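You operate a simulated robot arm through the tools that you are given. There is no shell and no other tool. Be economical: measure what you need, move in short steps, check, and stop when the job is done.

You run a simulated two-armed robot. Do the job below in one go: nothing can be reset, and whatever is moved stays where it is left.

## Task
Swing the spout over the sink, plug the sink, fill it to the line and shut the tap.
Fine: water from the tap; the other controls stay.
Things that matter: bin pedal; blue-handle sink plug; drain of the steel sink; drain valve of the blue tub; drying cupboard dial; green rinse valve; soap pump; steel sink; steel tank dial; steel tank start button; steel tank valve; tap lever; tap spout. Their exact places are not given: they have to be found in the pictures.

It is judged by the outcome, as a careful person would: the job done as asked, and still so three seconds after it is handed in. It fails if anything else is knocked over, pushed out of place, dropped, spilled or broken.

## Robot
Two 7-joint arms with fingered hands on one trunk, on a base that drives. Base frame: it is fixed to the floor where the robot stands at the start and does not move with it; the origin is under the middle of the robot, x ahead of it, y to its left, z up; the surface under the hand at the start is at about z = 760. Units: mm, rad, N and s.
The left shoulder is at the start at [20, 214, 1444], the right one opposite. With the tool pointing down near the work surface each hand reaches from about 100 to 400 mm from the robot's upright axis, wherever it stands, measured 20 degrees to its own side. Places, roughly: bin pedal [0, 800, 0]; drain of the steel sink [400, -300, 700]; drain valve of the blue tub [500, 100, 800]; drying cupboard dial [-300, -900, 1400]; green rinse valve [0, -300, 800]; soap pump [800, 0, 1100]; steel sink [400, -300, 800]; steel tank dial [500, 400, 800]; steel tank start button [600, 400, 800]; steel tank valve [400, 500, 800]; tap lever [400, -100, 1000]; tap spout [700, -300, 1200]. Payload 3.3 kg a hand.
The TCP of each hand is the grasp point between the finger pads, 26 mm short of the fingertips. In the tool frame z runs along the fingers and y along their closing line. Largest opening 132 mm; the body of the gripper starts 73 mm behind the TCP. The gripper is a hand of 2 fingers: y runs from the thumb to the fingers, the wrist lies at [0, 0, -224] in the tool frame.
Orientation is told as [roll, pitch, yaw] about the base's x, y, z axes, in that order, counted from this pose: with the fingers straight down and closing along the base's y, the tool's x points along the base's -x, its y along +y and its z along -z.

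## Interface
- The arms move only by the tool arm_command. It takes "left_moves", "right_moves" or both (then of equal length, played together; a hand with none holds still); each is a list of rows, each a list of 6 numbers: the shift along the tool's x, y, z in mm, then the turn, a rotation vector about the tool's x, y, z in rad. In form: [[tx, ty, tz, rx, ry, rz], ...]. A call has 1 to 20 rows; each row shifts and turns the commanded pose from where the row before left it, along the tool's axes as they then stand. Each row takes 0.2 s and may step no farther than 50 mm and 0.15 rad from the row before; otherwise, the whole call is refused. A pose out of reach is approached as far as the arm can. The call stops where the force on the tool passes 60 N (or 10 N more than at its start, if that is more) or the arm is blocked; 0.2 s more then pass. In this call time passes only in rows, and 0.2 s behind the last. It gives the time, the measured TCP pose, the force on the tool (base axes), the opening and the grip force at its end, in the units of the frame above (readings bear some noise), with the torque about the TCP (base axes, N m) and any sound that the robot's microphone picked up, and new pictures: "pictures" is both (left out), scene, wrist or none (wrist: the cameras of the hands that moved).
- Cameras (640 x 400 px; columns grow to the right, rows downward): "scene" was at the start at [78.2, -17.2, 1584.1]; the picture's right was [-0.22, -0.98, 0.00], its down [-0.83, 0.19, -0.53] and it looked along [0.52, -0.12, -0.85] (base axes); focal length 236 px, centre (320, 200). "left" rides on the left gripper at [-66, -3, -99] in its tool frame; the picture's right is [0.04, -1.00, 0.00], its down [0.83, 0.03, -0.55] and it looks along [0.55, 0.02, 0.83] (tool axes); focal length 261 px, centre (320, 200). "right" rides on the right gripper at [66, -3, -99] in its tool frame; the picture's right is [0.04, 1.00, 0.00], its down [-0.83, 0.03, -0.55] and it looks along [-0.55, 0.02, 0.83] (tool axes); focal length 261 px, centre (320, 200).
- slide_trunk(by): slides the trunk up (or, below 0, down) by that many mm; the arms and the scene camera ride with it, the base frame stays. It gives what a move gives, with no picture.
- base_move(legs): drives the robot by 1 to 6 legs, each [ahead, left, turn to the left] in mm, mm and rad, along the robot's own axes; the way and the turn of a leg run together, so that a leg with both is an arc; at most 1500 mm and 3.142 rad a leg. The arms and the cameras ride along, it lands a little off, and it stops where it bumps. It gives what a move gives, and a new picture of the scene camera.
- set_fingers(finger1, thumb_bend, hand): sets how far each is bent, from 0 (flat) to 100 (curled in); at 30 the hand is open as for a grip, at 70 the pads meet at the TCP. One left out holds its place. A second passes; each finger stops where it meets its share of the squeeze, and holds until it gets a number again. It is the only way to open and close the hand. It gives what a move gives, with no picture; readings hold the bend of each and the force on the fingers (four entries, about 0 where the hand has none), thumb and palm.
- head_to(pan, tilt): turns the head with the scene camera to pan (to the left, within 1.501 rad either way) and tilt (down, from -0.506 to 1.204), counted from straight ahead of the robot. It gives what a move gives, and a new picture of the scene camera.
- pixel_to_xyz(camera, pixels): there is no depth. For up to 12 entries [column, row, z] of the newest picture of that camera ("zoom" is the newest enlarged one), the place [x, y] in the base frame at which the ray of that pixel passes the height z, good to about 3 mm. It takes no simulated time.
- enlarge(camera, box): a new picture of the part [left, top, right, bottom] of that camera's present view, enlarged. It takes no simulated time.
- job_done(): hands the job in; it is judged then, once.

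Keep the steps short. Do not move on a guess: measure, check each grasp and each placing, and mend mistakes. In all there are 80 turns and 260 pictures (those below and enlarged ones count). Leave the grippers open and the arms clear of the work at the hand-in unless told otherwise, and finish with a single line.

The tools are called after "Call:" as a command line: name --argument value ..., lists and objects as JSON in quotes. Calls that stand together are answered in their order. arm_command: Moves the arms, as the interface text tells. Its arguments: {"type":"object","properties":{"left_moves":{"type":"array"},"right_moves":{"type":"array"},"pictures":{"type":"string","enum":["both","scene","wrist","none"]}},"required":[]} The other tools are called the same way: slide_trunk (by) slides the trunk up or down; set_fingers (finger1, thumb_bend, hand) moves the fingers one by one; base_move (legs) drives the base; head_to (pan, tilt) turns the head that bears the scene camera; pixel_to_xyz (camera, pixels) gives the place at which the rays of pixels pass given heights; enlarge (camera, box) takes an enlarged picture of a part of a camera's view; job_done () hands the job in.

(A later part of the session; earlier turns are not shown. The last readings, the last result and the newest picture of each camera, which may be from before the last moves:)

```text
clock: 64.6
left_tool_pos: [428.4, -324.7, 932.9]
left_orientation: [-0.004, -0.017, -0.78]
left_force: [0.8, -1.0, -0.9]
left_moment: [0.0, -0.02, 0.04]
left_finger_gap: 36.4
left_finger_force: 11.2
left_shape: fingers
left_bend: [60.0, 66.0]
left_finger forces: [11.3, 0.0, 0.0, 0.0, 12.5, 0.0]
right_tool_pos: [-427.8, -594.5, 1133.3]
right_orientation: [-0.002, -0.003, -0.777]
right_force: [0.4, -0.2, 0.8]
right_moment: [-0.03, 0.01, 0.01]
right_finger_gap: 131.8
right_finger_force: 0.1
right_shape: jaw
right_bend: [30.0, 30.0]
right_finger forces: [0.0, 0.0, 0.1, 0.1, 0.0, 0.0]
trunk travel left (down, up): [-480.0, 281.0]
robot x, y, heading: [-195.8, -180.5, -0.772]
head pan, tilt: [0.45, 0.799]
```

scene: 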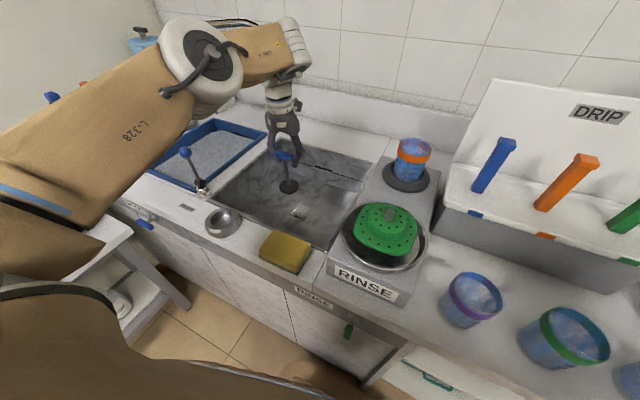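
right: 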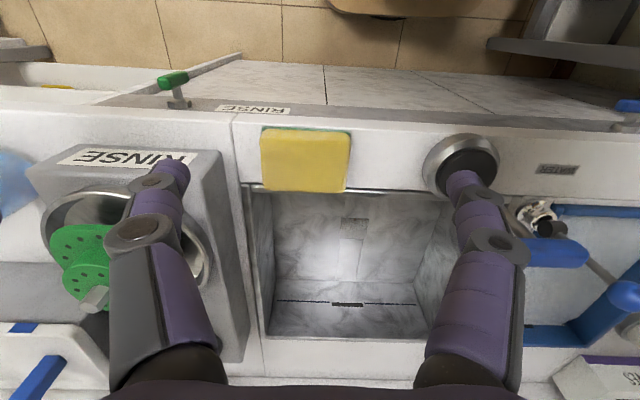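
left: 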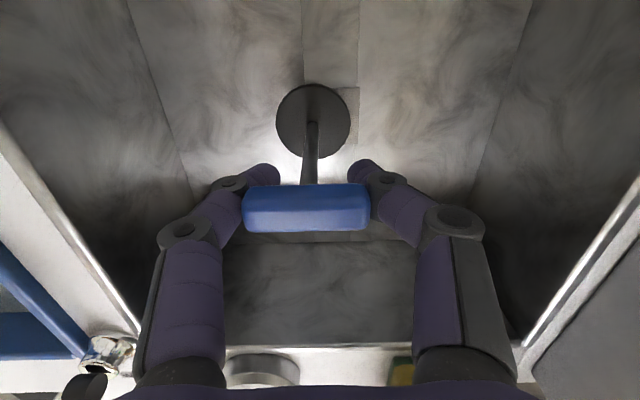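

Call:
pixel_to_xyz --camera "left" --pixels '[[313, 121, 815], [313, 121, 805], [359, 88, 740], [303, 50, 740], [359, 50, 740]]'

Call:
enlarge --camera "left" --box '[240, 40, 400, 140]'

Call:
enlarge --camera "scene" --box '[240, 140, 340, 230]'

```text
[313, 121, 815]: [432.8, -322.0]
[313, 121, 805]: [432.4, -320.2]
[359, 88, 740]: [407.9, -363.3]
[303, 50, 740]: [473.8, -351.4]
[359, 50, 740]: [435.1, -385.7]
```

```text
4.00 times, centred on (320, 90) of left
```

zoom: 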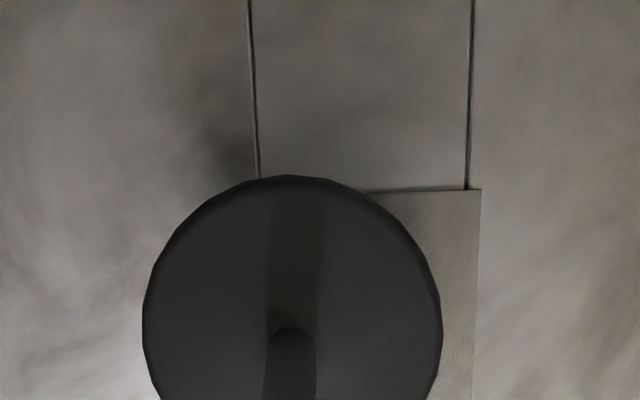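

```text
4.44 times, centred on (290, 185) of scene
```

zoom: 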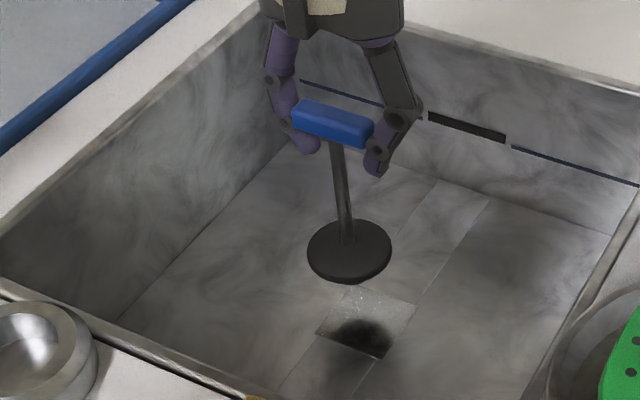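

The near-vertical wrist view puts the drain centre at about u 520, r -57, with the floor at about 760 (consistent with the other views at that height). The plug disc is at u 534, r -74. I'll shift 13 back and 17 right, lower 15, and check.

Call:
arm_command --left_moves '[[13, -17, 0, 0, 0, 0], [0, 0, 15, 0, 0, 0]]' --pictures "wrist"

Call:
enlarge --camera "left" --box '[240, 60, 400, 160]'

Call:
enlarge --camera "scene" --box '[260, 150, 340, 220]'

```text
clock: 65.2
left_tool_pos: [408.8, -327.7, 918.0]
left_orientation: [-0.007, -0.017, -0.78]
left_force: [0.5, -0.1, -0.4]
left_moment: [-0.02, 0.04, 0.01]
left_finger_gap: 36.0
left_finger_force: 11.7
left_shape: fingers
left_bend: [61.0, 66.0]
left_finger forces: [11.2, 0.0, 0.0, 0.1, 12.5, 0.0]
right_tool_pos: [-427.3, -594.0, 1135.0]
right_orientation: [-0.001, -0.002, -0.777]
right_force: [-0.4, -0.8, -0.4]
right_moment: [-0.05, 0.0, -0.01]
right_finger_gap: 131.9
right_finger_force: 0.1
right_shape: jaw
right_bend: [30.0, 30.0]
right_finger forces: [0.0, 0.0, 0.0, 0.0, 0.0, 0.1]
trunk travel left (down, up): [-480.0, 281.0]
robot x, y, heading: [-190.3, -181.2, -0.78]
head pan, tilt: [0.45, 0.799]
```

left: 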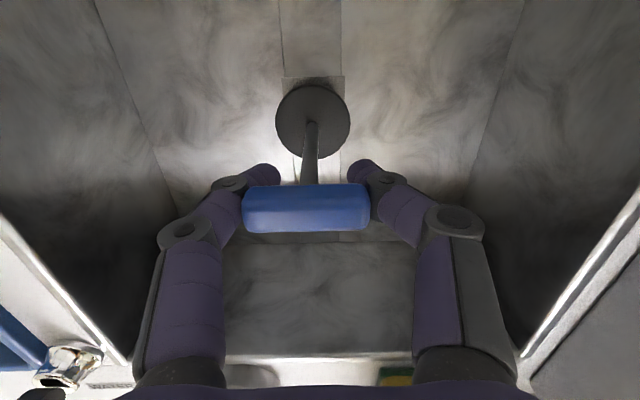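

```text
4.00 times, centred on (320, 110) of left
```

zoom: 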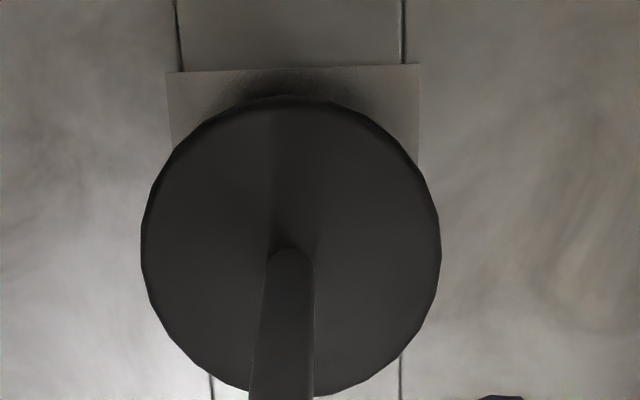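

```text
5.71 times, centred on (300, 185) of scene
```

zoom: 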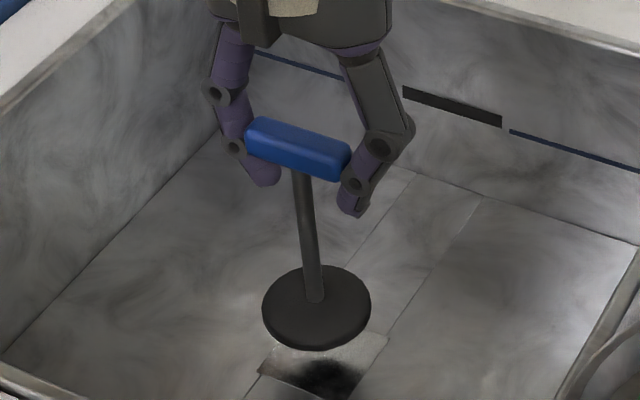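

Call:
pixel_to_xyz --camera "left" --pixels '[[281.75, 78, 760], [344.75, 76.25, 760], [281.75, 78, 740], [344.75, 76.25, 740], [312.5, 121.75, 800], [312.5, 121.75, 790], [292.75, 155, 760], [340, 155, 760], [275, 121.75, 795], [350, 121.75, 795]]'

```text
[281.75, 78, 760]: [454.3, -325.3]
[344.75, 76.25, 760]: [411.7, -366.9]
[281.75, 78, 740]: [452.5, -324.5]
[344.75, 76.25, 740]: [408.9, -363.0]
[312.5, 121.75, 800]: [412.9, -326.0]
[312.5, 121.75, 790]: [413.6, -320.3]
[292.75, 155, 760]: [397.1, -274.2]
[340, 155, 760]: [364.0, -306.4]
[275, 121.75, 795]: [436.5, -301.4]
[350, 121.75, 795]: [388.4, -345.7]
```

The drain centre is u 521, r -57 and the disc centre is u 521.6, r -58.5, so they're aligned. I'll lower in small steps and watch the force.

Call:
arm_command --left_moves '[[0, 0, 8, 0, 0, 0], [0, 0, 8, 0, 0, 0], [0, 0, 5, 0, 0, 0], [0, 0, 5, 0, 0, 0]]' --pictures "wrist"

Call:
enlarge --camera "scene" --box '[260, 150, 340, 220]'

```text
clock: 66.2
left_tool_pos: [408.1, -327.3, 891.2]
left_orientation: [-0.003, -0.018, -0.779]
left_force: [0.1, -0.5, -1.0]
left_moment: [-0.02, 0.0, 0.02]
left_finger_gap: 36.0
left_finger_force: 11.6
left_shape: fingers
left_bend: [61.0, 66.0]
left_finger forces: [11.1, 0.1, 0.1, 0.0, 12.4, 0.1]
right_tool_pos: [-427.8, -593.6, 1132.5]
right_orientation: [-0.001, -0.003, -0.778]
right_force: [-0.3, -0.4, -0.6]
right_moment: [0.01, -0.01, -0.01]
right_finger_gap: 131.8
right_finger_force: 0.1
right_shape: jaw
right_bend: [30.0, 30.0]
right_finger forces: [0.0, 0.1, 0.0, 0.0, 0.0, 0.1]
trunk travel left (down, up): [-480.0, 281.0]
robot x, y, heading: [-192.1, -182.6, -0.776]
head pan, tilt: [0.45, 0.799]
```

left: 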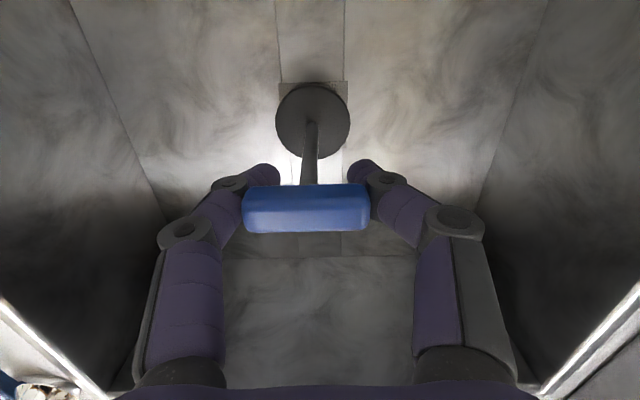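

```text
5.71 times, centred on (300, 185) of scene
```

zoom: 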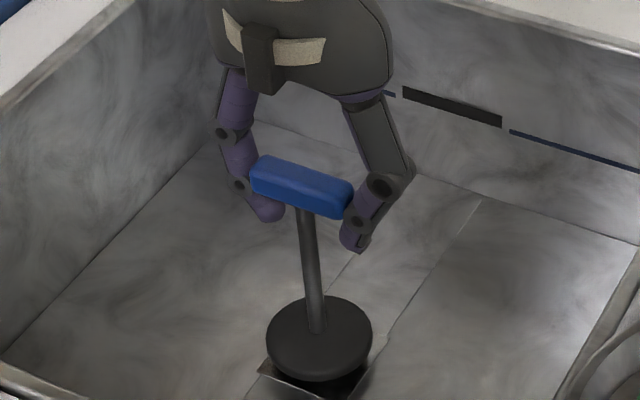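

No contact yet and still aligned. Continuing down in small steps.

Call:
arm_command --left_moves '[[0, 0, 5, 0, 0, 0], [0, 0, 5, 0, 0, 0], [0, 0, 5, 0, 0, 0], [0, 0, 4, 0, 0, 0]]' --pictures "wrist"

Call:
enlarge --camera "left" --box '[240, 60, 400, 160]'

Call:
enlarge --camera "scene" --box '[260, 150, 340, 220]'

```text
clock: 67.2
left_tool_pos: [407.4, -328.5, 872.0]
left_orientation: [-0.004, -0.017, -0.781]
left_force: [0.1, -1.4, 6.9]
left_moment: [0.0, 0.0, 0.0]
left_finger_gap: 23.5
left_finger_force: 9.8
left_shape: fingers
left_bend: [65.0, 68.0]
left_finger forces: [8.6, 0.0, 0.0, 0.0, 10.0, 0.0]
right_tool_pos: [-427.9, -594.1, 1135.0]
right_orientation: [-0.003, -0.003, -0.777]
right_force: [0.6, 0.9, 0.4]
right_moment: [-0.03, 0.02, 0.0]
right_finger_gap: 132.0
right_finger_force: 0.1
right_shape: jaw
right_bend: [30.0, 30.0]
right_finger forces: [0.0, 0.0, 0.0, 0.0, 0.0, 0.0]
trunk travel left (down, up): [-480.0, 281.0]
robot x, y, heading: [-193.4, -181.9, -0.78]
head pan, tilt: [0.45, 0.799]
```

left: 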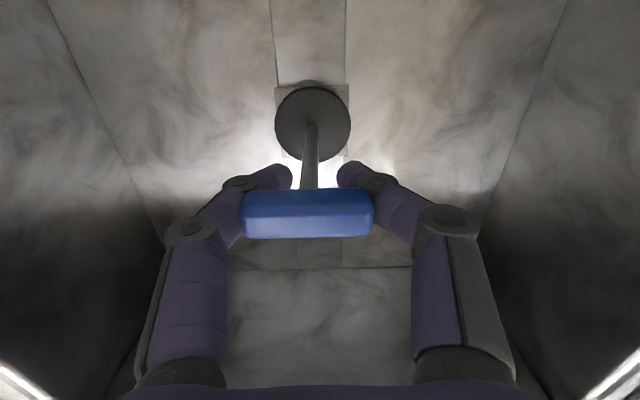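

```text
4.00 times, centred on (320, 110) of left
```

zoom: 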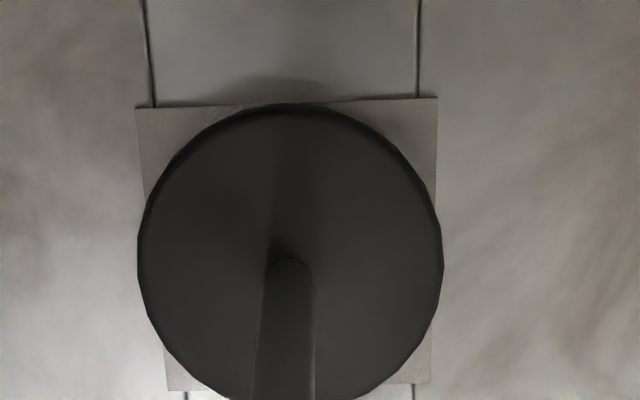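

```text
5.71 times, centred on (300, 185) of scene
```

zoom: 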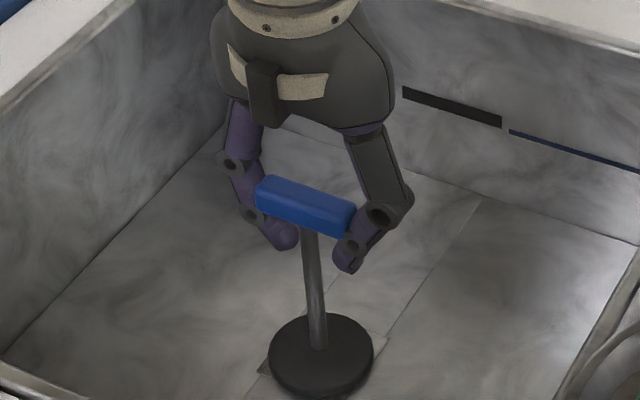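

Contact at about 7 N with the disc centred in the drain square. I'll open the fingers, rise, and look at how it sits.

Call:
set_fingers --hand "left" --finger1 30 --thumb_bend 30

Call:
arm_command --left_moves '[[0, 0, -40, 0, 0, 0], [0, 0, -40, 0, 0, 0]]' --pictures "both"

Call:
enlarge --camera "left" --box '[220, 60, 420, 185]'

Call:
enlarge --camera "scene" --box '[260, 150, 340, 220]'

```text
clock: 68.2
left_tool_pos: [406.7, -326.6, 872.3]
left_orientation: [-0.004, -0.015, -0.781]
left_force: [-0.2, -0.6, -0.2]
left_moment: [-0.04, -0.02, 0.01]
left_finger_gap: 133.2
left_finger_force: 0.0
left_shape: fingers
left_bend: [30.0, 30.0]
left_finger forces: [0.0, 0.0, 0.0, 0.0, 0.1, 0.0]
right_tool_pos: [-427.0, -594.9, 1134.2]
right_orientation: [-0.002, -0.003, -0.777]
right_force: [-0.5, 0.2, 0.9]
right_moment: [-0.01, -0.01, -0.02]
right_finger_gap: 131.9
right_finger_force: 0.2
right_shape: jaw
right_bend: [30.0, 30.0]
right_finger forces: [0.0, 0.0, 0.0, 0.0, 0.0, 0.0]
trunk travel left (down, up): [-480.0, 281.0]
robot x, y, heading: [-194.6, -179.9, -0.773]
head pan, tilt: [0.45, 0.799]
```

```text
clock: 68.8
left_tool_pos: [405.4, -326.2, 951.4]
left_orientation: [-0.004, -0.016, -0.78]
left_force: [-0.2, -0.4, -0.3]
left_moment: [0.01, -0.01, -0.02]
left_finger_gap: 133.3
left_finger_force: 0.0
left_shape: fingers
left_bend: [30.0, 30.0]
left_finger forces: [0.0, 0.0, 0.1, 0.0, 0.0, 0.1]
right_tool_pos: [-427.7, -593.9, 1134.1]
right_orientation: [-0.002, -0.003, -0.778]
right_force: [-0.2, 1.0, -0.2]
right_moment: [-0.03, 0.03, 0.0]
right_finger_gap: 131.8
right_finger_force: 0.1
right_shape: jaw
right_bend: [30.0, 30.0]
right_finger forces: [0.1, 0.0, 0.0, 0.0, 0.1, 0.0]
trunk travel left (down, up): [-480.0, 281.0]
robot x, y, heading: [-192.1, -180.5, -0.771]
head pan, tilt: [0.45, 0.799]
```

scene: 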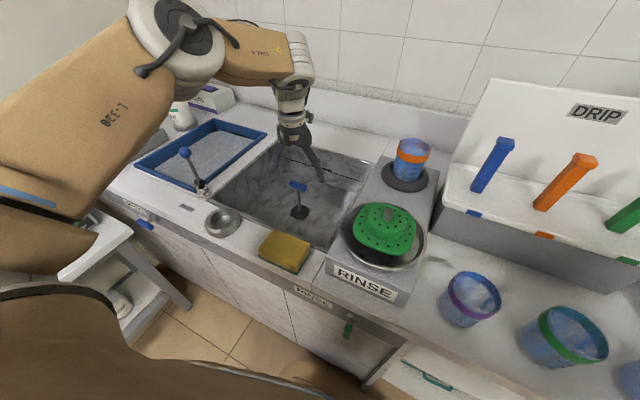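
left: 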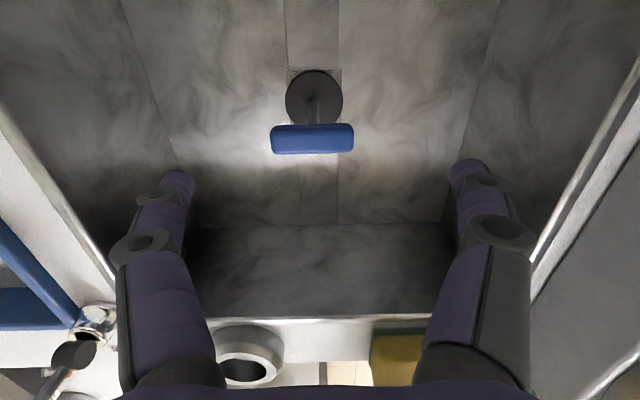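

```text
3.20 times, centred on (320, 122) of left
```

zoom: 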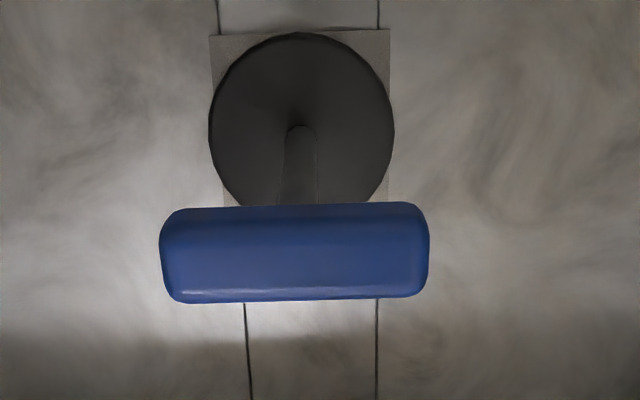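

```text
5.71 times, centred on (300, 185) of scene
```

zoom: 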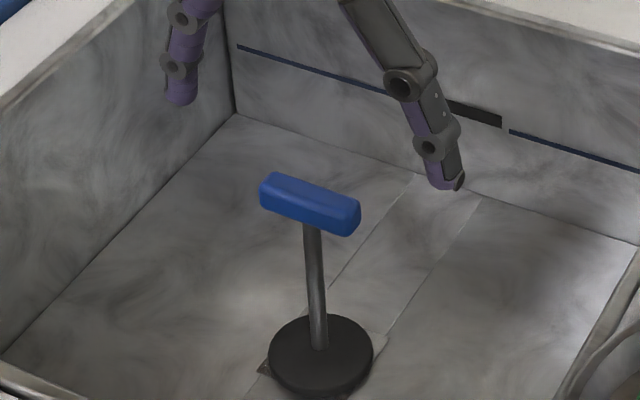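

The plug stands upright, centred on the drain. To make sure it's seated I'll press on the bar with the closed fingertips. First I locate the bar.

Call:
pixel_to_xyz --camera "left" --pixels '[[312, 140, 905], [312, 130, 905], [271, 140, 905], [354, 138, 905], [314, 98, 772]]'

Call:
arm_command --left_moves '[[0, 0, -25, 0, 0, 0]]' --pictures "none"

Call:
set_fingers --hand "left" --finger1 70 --thumb_bend 70

Call:
enlarge --camera "left" --box '[0, 0, 640, 400]'

```text
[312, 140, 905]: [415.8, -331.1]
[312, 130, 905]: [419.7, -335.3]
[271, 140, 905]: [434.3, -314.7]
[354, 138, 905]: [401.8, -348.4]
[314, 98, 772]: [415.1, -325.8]
```

```text
clock: 69.2
left_tool_pos: [406.3, -326.8, 977.6]
left_orientation: [-0.005, -0.016, -0.78]
left_force: [0.0, 0.4, 1.2]
left_moment: [0.03, 0.01, 0.02]
left_finger_gap: 133.1
left_finger_force: 0.0
left_shape: fingers
left_bend: [30.0, 30.0]
left_finger forces: [0.0, 0.1, 0.0, 0.1, 0.0, 0.0]
right_tool_pos: [-427.9, -593.3, 1133.7]
right_orientation: [-0.001, -0.005, -0.775]
right_force: [-0.4, 0.3, -0.4]
right_moment: [-0.01, 0.0, 0.0]
right_finger_gap: 131.9
right_finger_force: 0.1
right_shape: jaw
right_bend: [30.0, 30.0]
right_finger forces: [0.0, 0.1, 0.1, 0.0, 0.1, 0.1]
trunk travel left (down, up): [-480.0, 281.0]
robot x, y, heading: [-194.8, -183.9, -0.781]
head pan, tilt: [0.45, 0.799]
```

```text
clock: 70.2
left_tool_pos: [406.9, -328.3, 977.7]
left_orientation: [-0.003, -0.016, -0.78]
left_force: [-1.4, 0.1, 0.0]
left_moment: [-0.01, 0.04, 0.02]
left_finger_gap: 2.2
left_finger_force: 0.0
left_shape: fingers
left_bend: [70.0, 70.0]
left_finger forces: [0.0, 0.0, 0.0, 0.1, 0.0, 0.0]
right_tool_pos: [-428.4, -593.2, 1133.9]
right_orientation: [-0.003, -0.002, -0.777]
right_force: [-0.6, 0.4, 0.5]
right_moment: [-0.05, -0.02, 0.02]
right_finger_gap: 131.9
right_finger_force: 0.0
right_shape: jaw
right_bend: [30.0, 30.0]
right_finger forces: [0.1, 0.1, 0.0, 0.0, 0.0, 0.1]
trunk travel left (down, up): [-480.0, 281.0]
robot x, y, heading: [-194.3, -183.1, -0.78]
head pan, tilt: [0.45, 0.799]
```

```text
1.00 times, centred on (320, 200) of left (not enlarged: the box is as wide or as high as the picture)
```

zoom: 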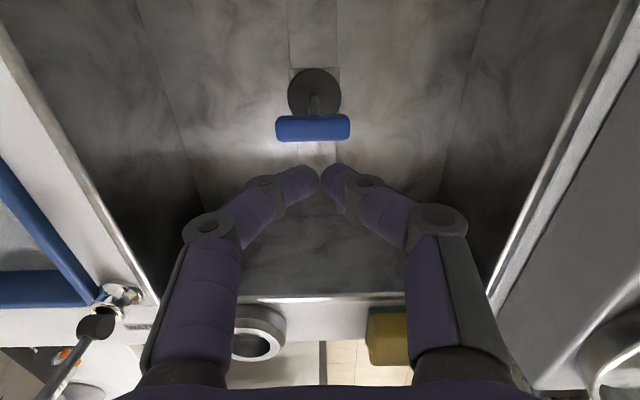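

From apparent sizes, the bar is at z≈885 and the disc top at about 750, below the 760 sink floor, so it's already in its recess. I'll press gently to confirm.

Call:
arm_command --left_moves '[[-5, 6, 0, 0, 0, 0], [0, 0, 30, 0, 0, 0], [0, 0, 20, 0, 0, 0], [0, 0, 5, 0, 0, 0], [0, 0, 4, 0, 0, 0]]' --pictures "wrist"

```text
clock: 71.4
left_tool_pos: [416.2, -326.0, 917.5]
left_orientation: [-0.003, -0.015, -0.781]
left_force: [0.7, -0.4, -0.3]
left_moment: [-0.04, 0.01, -0.02]
left_finger_gap: 1.9
left_finger_force: 0.1
left_shape: fingers
left_bend: [70.0, 70.0]
left_finger forces: [0.0, 0.0, 0.0, 0.1, 0.0, 0.1]
right_tool_pos: [-428.3, -593.9, 1134.2]
right_orientation: [0.0, -0.002, -0.775]
right_force: [0.1, 0.4, 0.1]
right_moment: [0.0, 0.0, 0.0]
right_finger_gap: 131.9
right_finger_force: 0.0
right_shape: jaw
right_bend: [30.0, 30.0]
right_finger forces: [0.0, 0.1, 0.1, 0.1, 0.0, 0.1]
trunk travel left (down, up): [-480.0, 281.0]
robot x, y, heading: [-192.6, -181.6, -0.772]
head pan, tilt: [0.45, 0.799]
```

left: 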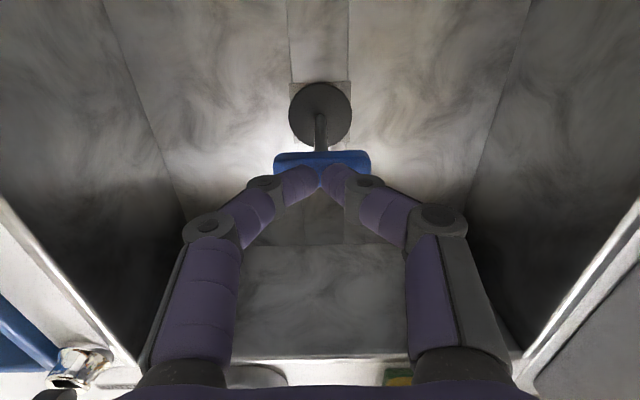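

Fingertips are right above the bar, at column 320, with no contact yet. I'll press down in 3–4 mm steps.

Call:
arm_command --left_moves '[[0, 0, 4, 0, 0, 0], [0, 0, 4, 0, 0, 0]]' --pictures "none"

Call:
arm_command --left_moves '[[0, 0, 3, 0, 0, 0], [0, 0, 3, 0, 0, 0]]' --pictures "none"

```text
clock: 72.0
left_tool_pos: [414.7, -327.1, 916.4]
left_orientation: [-0.003, -0.025, -0.779]
left_force: [-0.1, 2.8, 34.5]
left_moment: [0.13, 0.18, 0.0]
left_finger_gap: 2.2
left_finger_force: 17.6
left_shape: fingers
left_bend: [72.0, 71.0]
left_finger forces: [16.6, 0.1, 0.0, 0.0, 18.6, 0.0]
right_tool_pos: [-430.7, -593.4, 1134.8]
right_orientation: [0.0, -0.007, -0.776]
right_force: [0.1, -0.6, -0.3]
right_moment: [-0.02, 0.03, -0.03]
right_finger_gap: 132.0
right_finger_force: 0.0
right_shape: jaw
right_bend: [30.0, 30.0]
right_finger forces: [0.1, 0.0, 0.0, 0.1, 0.1, 0.0]
trunk travel left (down, up): [-480.0, 281.0]
robot x, y, heading: [-191.7, -180.8, -0.777]
head pan, tilt: [0.45, 0.799]
```

```text
clock: 72.6
left_tool_pos: [416.1, -330.6, 915.3]
left_orientation: [-0.006, -0.035, -0.777]
left_force: [-5.8, 4.0, 38.6]
left_moment: [0.14, 0.33, 0.01]
left_finger_gap: 0.2
left_finger_force: 19.7
left_shape: fingers
left_bend: [72.0, 71.0]
left_finger forces: [15.8, 0.0, 0.0, 0.0, 23.3, 0.0]
right_tool_pos: [-430.8, -593.0, 1133.5]
right_orientation: [0.0, -0.006, -0.776]
right_force: [-0.5, -0.3, -1.1]
right_moment: [0.0, 0.04, -0.01]
right_finger_gap: 132.1
right_finger_force: 0.0
right_shape: jaw
right_bend: [30.0, 30.0]
right_finger forces: [0.0, 0.0, 0.0, 0.0, 0.0, 0.0]
trunk travel left (down, up): [-480.0, 281.0]
robot x, y, heading: [-193.0, -181.4, -0.774]
head pan, tilt: [0.45, 0.799]
stopped in row 2 (left hand): the force on the tool passed its limit at 62 N (the readings are from after the stop); the commanded pose is now the measured one
```

It held firm under 35–60 N without moving, so it's seated. I'll rise straight up and check it.

Call:
arm_command --left_moves '[[0, 0, -8, 0, 0, 0], [0, 0, -30, 0, 0, 0], [0, 0, -40, 0, 0, 0], [0, 0, -40, 0, 0, 0], [0, 0, -40, 0, 0, 0]]'

Call:
enlarge --camera "scene" --box '[240, 130, 350, 220]'

Call:
enlarge --camera "left" --box '[240, 0, 400, 120]'

```text
clock: 73.8
left_tool_pos: [400.9, -319.7, 1060.2]
left_orientation: [-0.004, -0.028, -0.777]
left_force: [0.2, -0.3, -0.4]
left_moment: [-0.01, 0.02, -0.03]
left_finger_gap: 1.2
left_finger_force: 0.0
left_shape: fingers
left_bend: [70.0, 70.0]
left_finger forces: [0.1, 0.0, 0.1, 0.1, 0.0, 0.0]
left hand out of reach, approached as far as the arm can: row 5
right_tool_pos: [-428.5, -592.7, 1133.7]
right_orientation: [0.0, -0.005, -0.775]
right_force: [-0.4, 0.0, 0.6]
right_moment: [0.0, 0.01, 0.04]
right_finger_gap: 131.9
right_finger_force: 0.0
right_shape: jaw
right_bend: [30.0, 30.0]
right_finger forces: [0.0, 0.0, 0.1, 0.0, 0.0, 0.0]
trunk travel left (down, up): [-480.0, 281.0]
robot x, y, heading: [-194.8, -183.0, -0.776]
head pan, tilt: [0.45, 0.799]
```

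scene: 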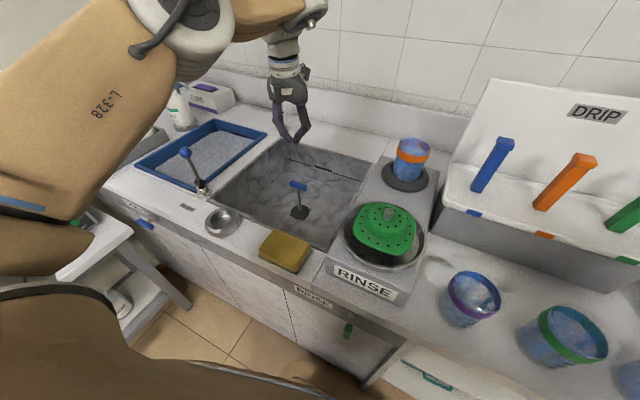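
left: 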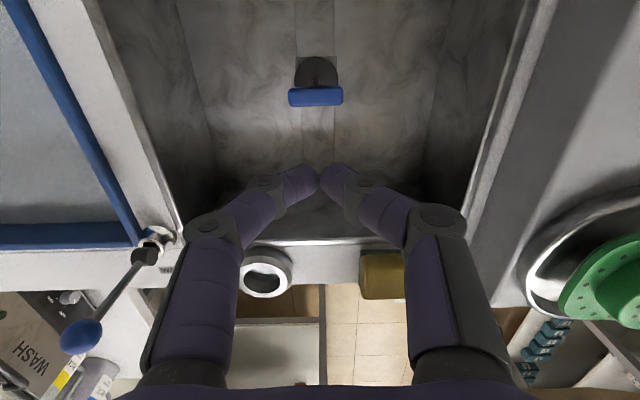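

```text
4.44 times, centred on (295, 175) of scene
```

zoom: 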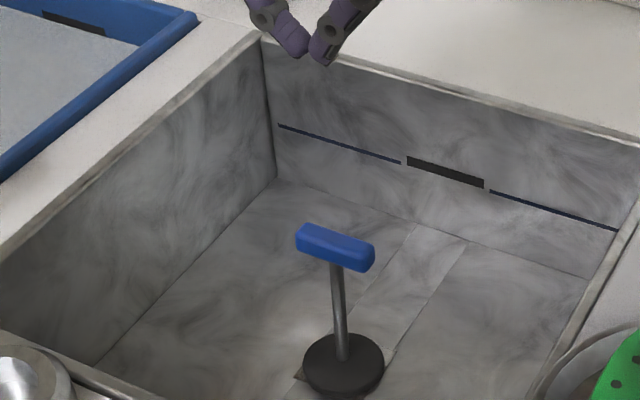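

```text
3.33 times, centred on (320, 60) of left
```

zoom: 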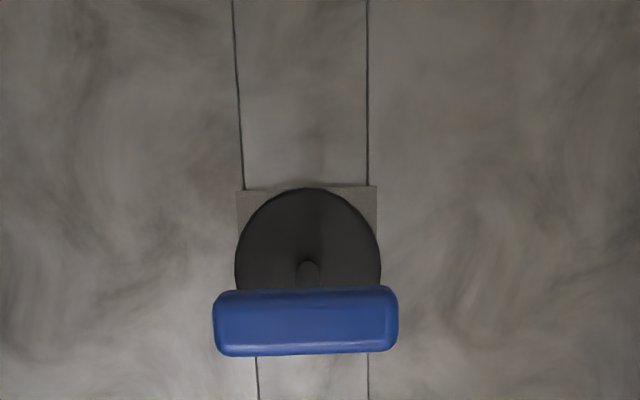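

The plug sits centred and upright. Next is the spout. I'll pull the left hand back out of the view and look at the spout to triangulate its tip.

Call:
arm_command --left_moves '[[40, 10, 0, 0, 0, 0], [40, 10, -20, 0, 0, 0], [40, 10, -20, 0, 0, 0], [40, 10, -20, 0, 0, 0], [40, 10, 0, 0, 0, 0]]' --pictures "none"

Call:
head_to --pan 0.4 --tilt 0.55

```text
clock: 75.0
left_tool_pos: [296.1, -141.8, 1112.7]
left_orientation: [-0.007, -0.027, -0.778]
left_force: [-0.8, 0.3, 0.4]
left_moment: [-0.03, 0.01, -0.02]
left_finger_gap: 1.4
left_finger_force: 0.1
left_shape: fingers
left_bend: [70.0, 70.0]
left_finger forces: [0.1, 0.0, 0.0, 0.0, 0.1, 0.1]
right_tool_pos: [-428.7, -590.9, 1134.0]
right_orientation: [-0.002, -0.005, -0.776]
right_force: [0.0, 0.8, -0.7]
right_moment: [0.03, -0.03, -0.02]
right_finger_gap: 131.8
right_finger_force: 0.0
right_shape: jaw
right_bend: [30.0, 30.0]
right_finger forces: [0.0, 0.0, 0.0, 0.0, 0.0, 0.1]
trunk travel left (down, up): [-480.0, 281.0]
robot x, y, heading: [-192.4, -179.2, -0.778]
head pan, tilt: [0.45, 0.799]
```

```text
clock: 75.8
left_tool_pos: [296.6, -142.8, 1114.1]
left_orientation: [-0.007, -0.026, -0.778]
left_force: [0.1, 0.0, -0.7]
left_moment: [-0.01, -0.02, 0.0]
left_finger_gap: 1.3
left_finger_force: 0.2
left_shape: fingers
left_bend: [70.0, 70.0]
left_finger forces: [0.1, 0.1, 0.0, 0.0, 0.0, 0.1]
right_tool_pos: [-428.6, -593.2, 1133.5]
right_orientation: [0.0, -0.003, -0.777]
right_force: [-0.2, -0.2, -0.6]
right_moment: [-0.01, 0.02, -0.01]
right_finger_gap: 132.1
right_finger_force: 0.1
right_shape: jaw
right_bend: [30.0, 30.0]
right_finger forces: [0.0, 0.0, 0.0, 0.0, 0.0, 0.0]
trunk travel left (down, up): [-480.0, 281.0]
robot x, y, heading: [-194.9, -182.7, -0.77]
head pan, tilt: [0.4, 0.55]
```

scene: 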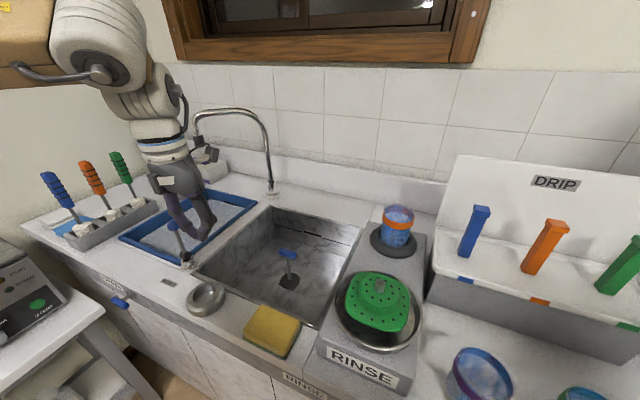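

The hand hides the spout tip. I need to stand further left for the spout anyway, so I'll raise the hand 60 and drive 300 left.

Call:
arm_command --left_moves '[[0, 0, -30, 0, 0, 0], [0, 0, -30, 0, 0, 0]]' --pictures "none"

Call:
base_move --legs '[[-10, 300, 0]]'

```text
clock: 76.3
left_tool_pos: [294.0, -142.8, 1174.3]
left_orientation: [-0.005, -0.027, -0.778]
left_force: [0.6, 0.0, -0.6]
left_moment: [-0.04, 0.01, 0.0]
left_finger_gap: 1.1
left_finger_force: 0.0
left_shape: fingers
left_bend: [70.0, 70.0]
left_finger forces: [0.0, 0.0, 0.1, 0.1, 0.0, 0.0]
right_tool_pos: [-428.8, -592.7, 1132.9]
right_orientation: [-0.002, -0.003, -0.777]
right_force: [-0.5, -0.8, -0.2]
right_moment: [0.0, 0.0, 0.03]
right_finger_gap: 131.9
right_finger_force: 0.1
right_shape: jaw
right_bend: [30.0, 30.0]
right_finger forces: [0.1, 0.0, 0.0, 0.0, 0.0, 0.0]
trunk travel left (down, up): [-480.0, 281.0]
robot x, y, heading: [-191.8, -180.5, -0.777]
head pan, tilt: [0.4, 0.55]
```

```text
clock: 78.4
left_tool_pos: [499.3, 78.4, 1172.5]
left_orientation: [-0.004, -0.025, -0.777]
left_force: [-1.1, -0.7, 0.1]
left_moment: [-0.01, 0.02, 0.01]
left_finger_gap: 1.4
left_finger_force: 0.1
left_shape: fingers
left_bend: [70.0, 70.0]
left_finger forces: [0.0, 0.1, 0.0, 0.0, 0.1, 0.1]
right_tool_pos: [-224.7, -372.2, 1133.5]
right_orientation: [-0.001, -0.003, -0.779]
right_force: [0.2, 0.4, 0.8]
right_moment: [-0.02, 0.02, -0.01]
right_finger_gap: 131.9
right_finger_force: 0.1
right_shape: jaw
right_bend: [30.0, 30.0]
right_finger forces: [0.1, 0.0, 0.1, 0.0, 0.0, 0.0]
trunk travel left (down, up): [-480.0, 281.0]
robot x, y, heading: [10.2, 42.7, -0.777]
head pan, tilt: [0.4, 0.55]
```

scene: 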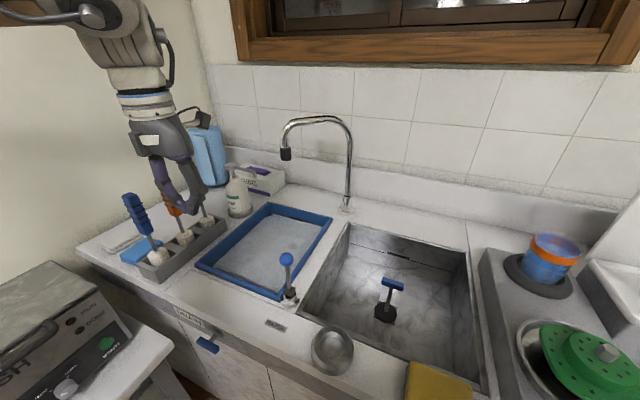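

Call:
enlarge --camera "scene" --box '[260, 100, 380, 220]'

Call:
pixel_to_xyz --camera "scene" --pixels '[[286, 160, 1100], [286, 160, 1120], [286, 160, 1150], [286, 148, 1150], [288, 125, 1200], [288, 125, 1240], [348, 130, 1200], [348, 130, 1240], [346, 208, 890], [346, 208, 900], [287, 260, 1036], [330, 116, 1240]]'

```text
3.33 times, centred on (320, 160) of scene
```

zoom: 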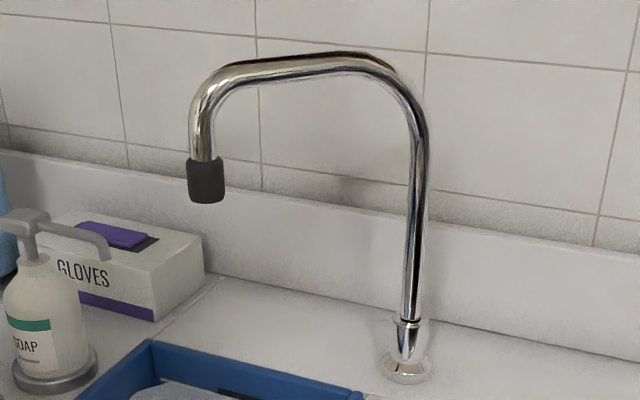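

```text
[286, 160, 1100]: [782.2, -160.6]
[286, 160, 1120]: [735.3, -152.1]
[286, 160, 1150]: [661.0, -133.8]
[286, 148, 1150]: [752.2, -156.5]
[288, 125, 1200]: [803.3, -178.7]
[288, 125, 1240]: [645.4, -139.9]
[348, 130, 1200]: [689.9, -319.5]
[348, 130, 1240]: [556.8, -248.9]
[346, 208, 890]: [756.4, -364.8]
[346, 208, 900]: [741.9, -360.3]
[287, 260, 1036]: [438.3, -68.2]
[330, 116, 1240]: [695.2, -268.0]
```

Spout outlet: about (757,-163,1112), radius about 196 from the tap axis at (740,-359). I'll cage the hanging end between half-open fingers with the hand pointing forward. First I open to a ~90 gap, then pitch the hand forward while moving ahead.

Call:
set_fingers --hand "left" --finger1 42 --thumb_bend 42

Call:
arm_command --left_moves '[[-29, 0, 0, 0, -0.15, 0], [-28.7, 0, 4.3, 0, -0.15, 0], [-27.7, 0, 8.6, 0, -0.15, 0], [-26.1, 0, 12.6, 0, -0.15, 0], [-23.9, 0, 16.4, 0, -0.15, 0], [-21.2, 0, 19.8, 0, -0.15, 0], [-18, 0, 22.7, 0, -0.15, 0], [-14.4, 0, 25.2, 0, -0.15, 0]]'

```text
clock: 79.4
left_tool_pos: [496.7, 77.4, 1173.3]
left_orientation: [-0.005, -0.026, -0.778]
left_force: [-0.1, 0.4, 0.1]
left_moment: [-0.02, -0.01, 0.01]
left_finger_gap: 93.1
left_finger_force: 0.1
left_shape: fingers
left_bend: [42.0, 42.0]
left_finger forces: [0.0, 0.0, 0.0, 0.1, 0.1, 0.1]
right_tool_pos: [-225.9, -372.9, 1132.6]
right_orientation: [-0.002, -0.003, -0.777]
right_force: [0.6, -0.4, -0.4]
right_moment: [0.04, 0.01, -0.02]
right_finger_gap: 131.8
right_finger_force: 0.2
right_shape: jaw
right_bend: [30.0, 30.0]
right_finger forces: [0.0, 0.0, 0.0, 0.1, 0.0, 0.1]
trunk travel left (down, up): [-480.0, 281.0]
robot x, y, heading: [8.1, 40.8, -0.774]
head pan, tilt: [0.4, 0.55]
```

```text
clock: 81.2
left_tool_pos: [664.0, -83.9, 1178.3]
left_orientation: [-0.017, -1.226, -0.761]
left_force: [-0.8, -0.7, -0.5]
left_moment: [0.03, -0.01, 0.06]
left_finger_gap: 93.2
left_finger_force: 0.1
left_shape: fingers
left_bend: [42.0, 42.0]
left_finger forces: [0.0, 0.0, 0.0, 0.0, 0.0, 0.1]
right_tool_pos: [-225.4, -372.0, 1133.8]
right_orientation: [-0.002, -0.005, -0.777]
right_force: [0.3, -0.8, 0.5]
right_moment: [0.0, -0.01, -0.03]
right_finger_gap: 132.0
right_finger_force: 0.1
right_shape: jaw
right_bend: [30.0, 30.0]
right_finger forces: [0.0, 0.0, 0.1, 0.0, 0.1, 0.0]
trunk travel left (down, up): [-480.0, 281.0]
robot x, y, heading: [9.9, 41.0, -0.78]
head pan, tilt: [0.4, 0.55]
```

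scene: 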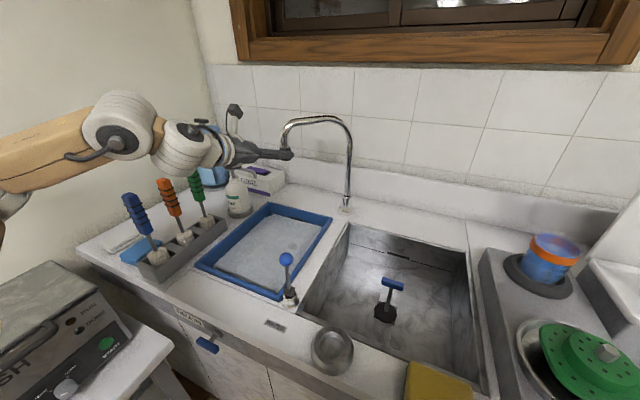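
left: 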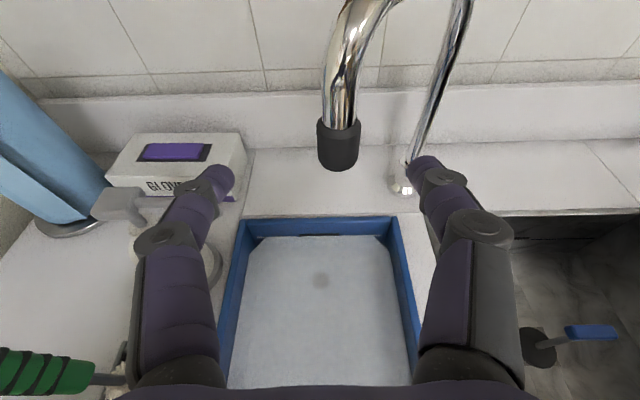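

The nozzle shows between the fingers at column 339, row 145. I'll locate it with this camera to fix its position.

Call:
pixel_to_xyz --camera "left" --pixels '[[338, 165, 1110], [338, 165, 1120], [338, 165, 1130], [338, 125, 1150], [338, 125, 1160], [360, 20, 1215]]'

```text
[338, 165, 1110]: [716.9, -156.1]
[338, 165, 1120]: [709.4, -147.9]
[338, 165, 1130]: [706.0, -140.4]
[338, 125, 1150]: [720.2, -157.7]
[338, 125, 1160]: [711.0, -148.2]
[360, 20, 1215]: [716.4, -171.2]
```

Rays agree: the nozzle is at about (708,-147), bottom z≈1130, radius about 214. I'll advance 80 with a small right shift so the pipe sits between the fingers.

Call:
arm_command --left_moves '[[-8.8, -7, 39.4, 0, 0, 0], [-8.8, -7, 39.4, 0, 0, 0]]'

Call:
enlarge --camera "scene" --box '[220, 90, 380, 220]'

```text
clock: 81.8
left_tool_pos: [710.5, -150.4, 1169.3]
left_orientation: [-0.011, -1.225, -0.765]
left_force: [0.3, -0.8, -0.6]
left_moment: [0.01, -0.02, 0.02]
left_finger_gap: 93.3
left_finger_force: 0.1
left_shape: fingers
left_bend: [42.0, 42.0]
left_finger forces: [0.0, 0.1, 0.0, 0.0, 0.0, 0.0]
right_tool_pos: [-225.9, -373.7, 1134.3]
right_orientation: [-0.001, -0.004, -0.777]
right_force: [-0.6, 0.0, -0.3]
right_moment: [0.0, -0.01, -0.01]
right_finger_gap: 131.7
right_finger_force: 0.0
right_shape: jaw
right_bend: [30.0, 30.0]
right_finger forces: [0.0, 0.0, 0.0, 0.1, 0.0, 0.1]
trunk travel left (down, up): [-480.0, 281.0]
robot x, y, heading: [7.5, 39.6, -0.773]
head pan, tilt: [0.4, 0.55]
```

scene: 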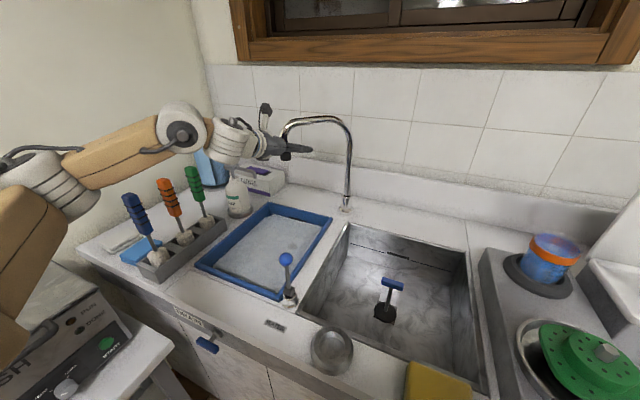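
left: 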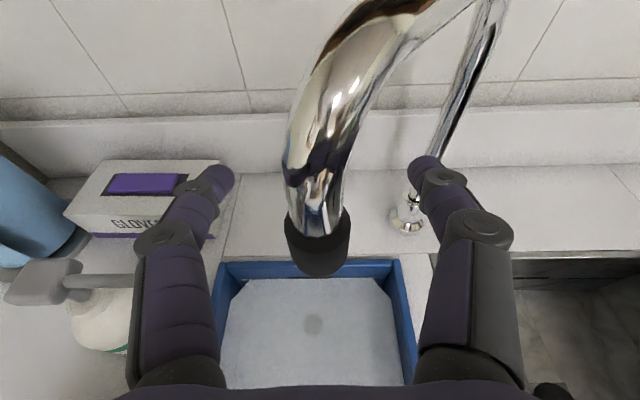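

```text
3.08 times, centred on (300, 155) of scene
```

zoom: 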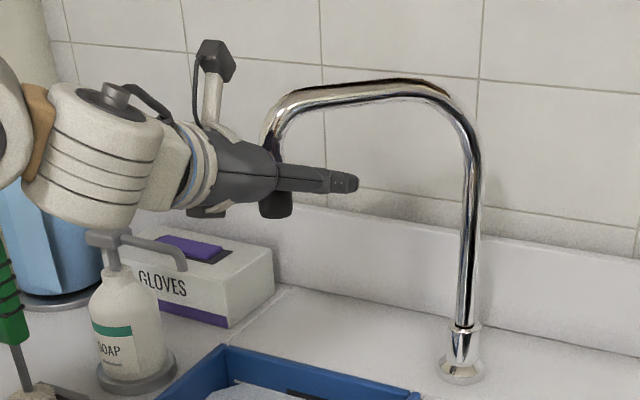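

The pipe is caged between the fingers at about the TCP. Now I'll swing it along its arc with the base, first half.

Call:
base_move --legs '[[-30, -55, 0], [-13, -73, 0]]'

Call:
enlarge --camera "left" --box '[0, 0, 640, 400]'

```text
clock: 83.4
left_tool_pos: [589.1, -214.3, 1169.8]
left_orientation: [-0.011, -1.226, -0.769]
left_force: [-0.4, -0.4, 1.0]
left_moment: [0.0, 0.0, -0.02]
left_finger_gap: 94.1
left_finger_force: 0.0
left_shape: fingers
left_bend: [42.0, 42.0]
left_finger forces: [0.1, 0.0, 0.0, 0.0, 0.0, 0.0]
right_tool_pos: [-347.8, -434.3, 1133.5]
right_orientation: [-0.001, -0.002, -0.777]
right_force: [-0.7, 0.2, -0.1]
right_moment: [-0.02, -0.04, 0.03]
right_finger_gap: 132.2
right_finger_force: 0.2
right_shape: jaw
right_bend: [30.0, 30.0]
right_finger forces: [0.1, 0.1, 0.0, 0.1, 0.1, 0.0]
trunk travel left (down, up): [-480.0, 281.0]
robot x, y, heading: [-110.7, -22.8, -0.773]
head pan, tilt: [0.4, 0.55]
```

scene: 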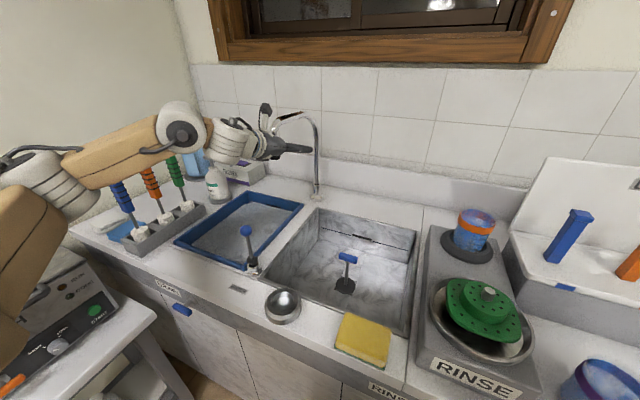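

```text
1.00 times, centred on (320, 200) of left (not enlarged: the box is as wide or as high as the picture)
```

zoom: 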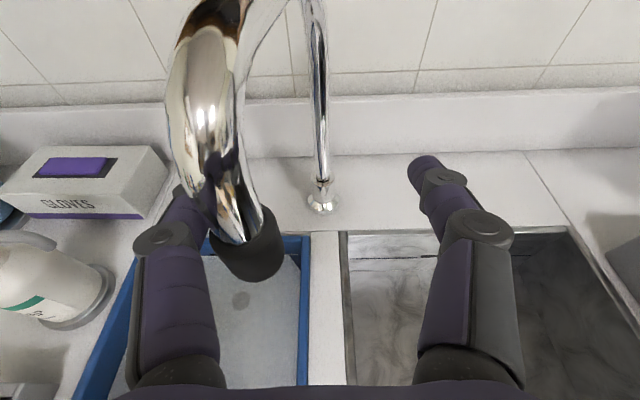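

It follows the left finger smoothly. Continuing the arc to bring the outlet well over the sink.

Call:
base_move --legs '[[0, -75, 0], [19, -55, 0], [28, -50, 0]]'

Call:
enlarge --camera "left" --box '[0, 0, 640, 400]'

```text
clock: 85.5
left_tool_pos: [498.7, -369.1, 1167.8]
left_orientation: [-0.016, -1.226, -0.761]
left_force: [2.0, 13.2, -0.1]
left_moment: [-0.13, 0.02, 0.24]
left_finger_gap: 107.0
left_finger_force: 6.5
left_shape: fingers
left_bend: [39.0, 42.0]
left_finger forces: [12.8, 0.0, 0.1, 0.1, 0.1, 0.1]
right_tool_pos: [-437.0, -592.6, 1134.9]
right_orientation: [-0.004, -0.006, -0.775]
right_force: [0.5, 0.8, -0.3]
right_moment: [0.03, -0.03, 0.02]
right_finger_gap: 132.0
right_finger_force: 0.1
right_shape: jaw
right_bend: [30.0, 30.0]
right_finger forces: [0.1, 0.0, 0.0, 0.1, 0.0, 0.1]
trunk travel left (down, up): [-480.0, 281.0]
robot x, y, heading: [-202.4, -185.2, -0.782]
head pan, tilt: [0.4, 0.55]
```

scene: 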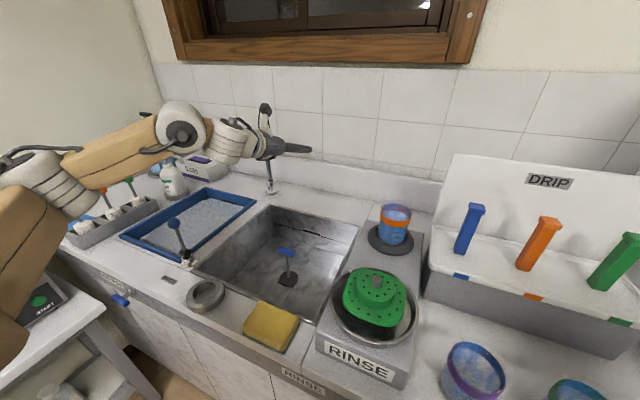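

```text
1.00 times, centred on (320, 200) of left (not enlarged: the box is as wide or as high as the picture)
```

zoom: 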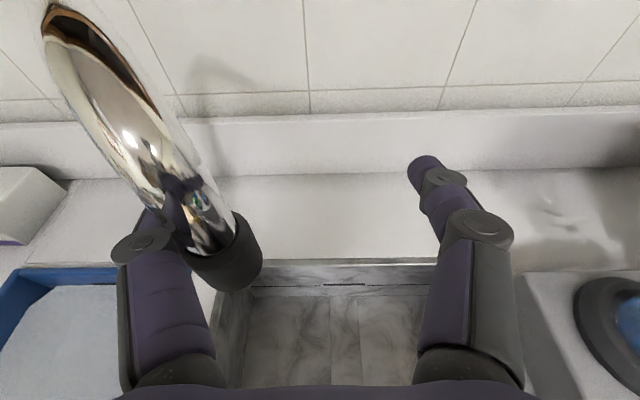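

The outlet is now over the sink. The finger feels 13 N, perhaps a swivel stop or the arm wedging, so I'll stop pushing and measure the outlet.

Call:
pixel_to_xyz --camera "left" --pixels '[[228, 270, 1130], [228, 270, 1140], [230, 250, 1150], [300, 262, 890], [390, 262, 890]]'

Call:
enlarge --camera "scene" --box '[200, 90, 340, 200]'

```text
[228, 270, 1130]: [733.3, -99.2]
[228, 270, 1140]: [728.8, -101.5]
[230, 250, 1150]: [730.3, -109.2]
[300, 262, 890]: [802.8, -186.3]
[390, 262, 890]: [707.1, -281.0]
```

```text
3.64 times, centred on (270, 145) of scene
```

zoom: 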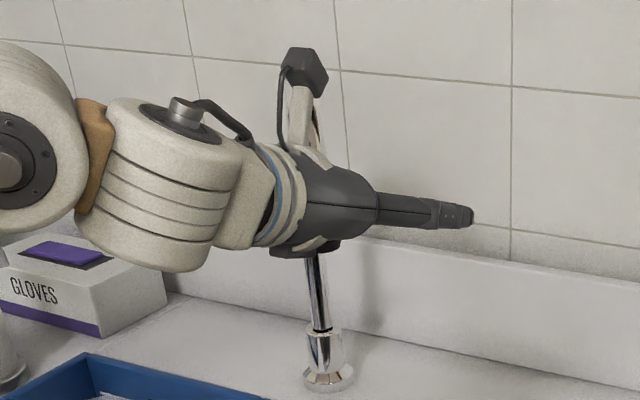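

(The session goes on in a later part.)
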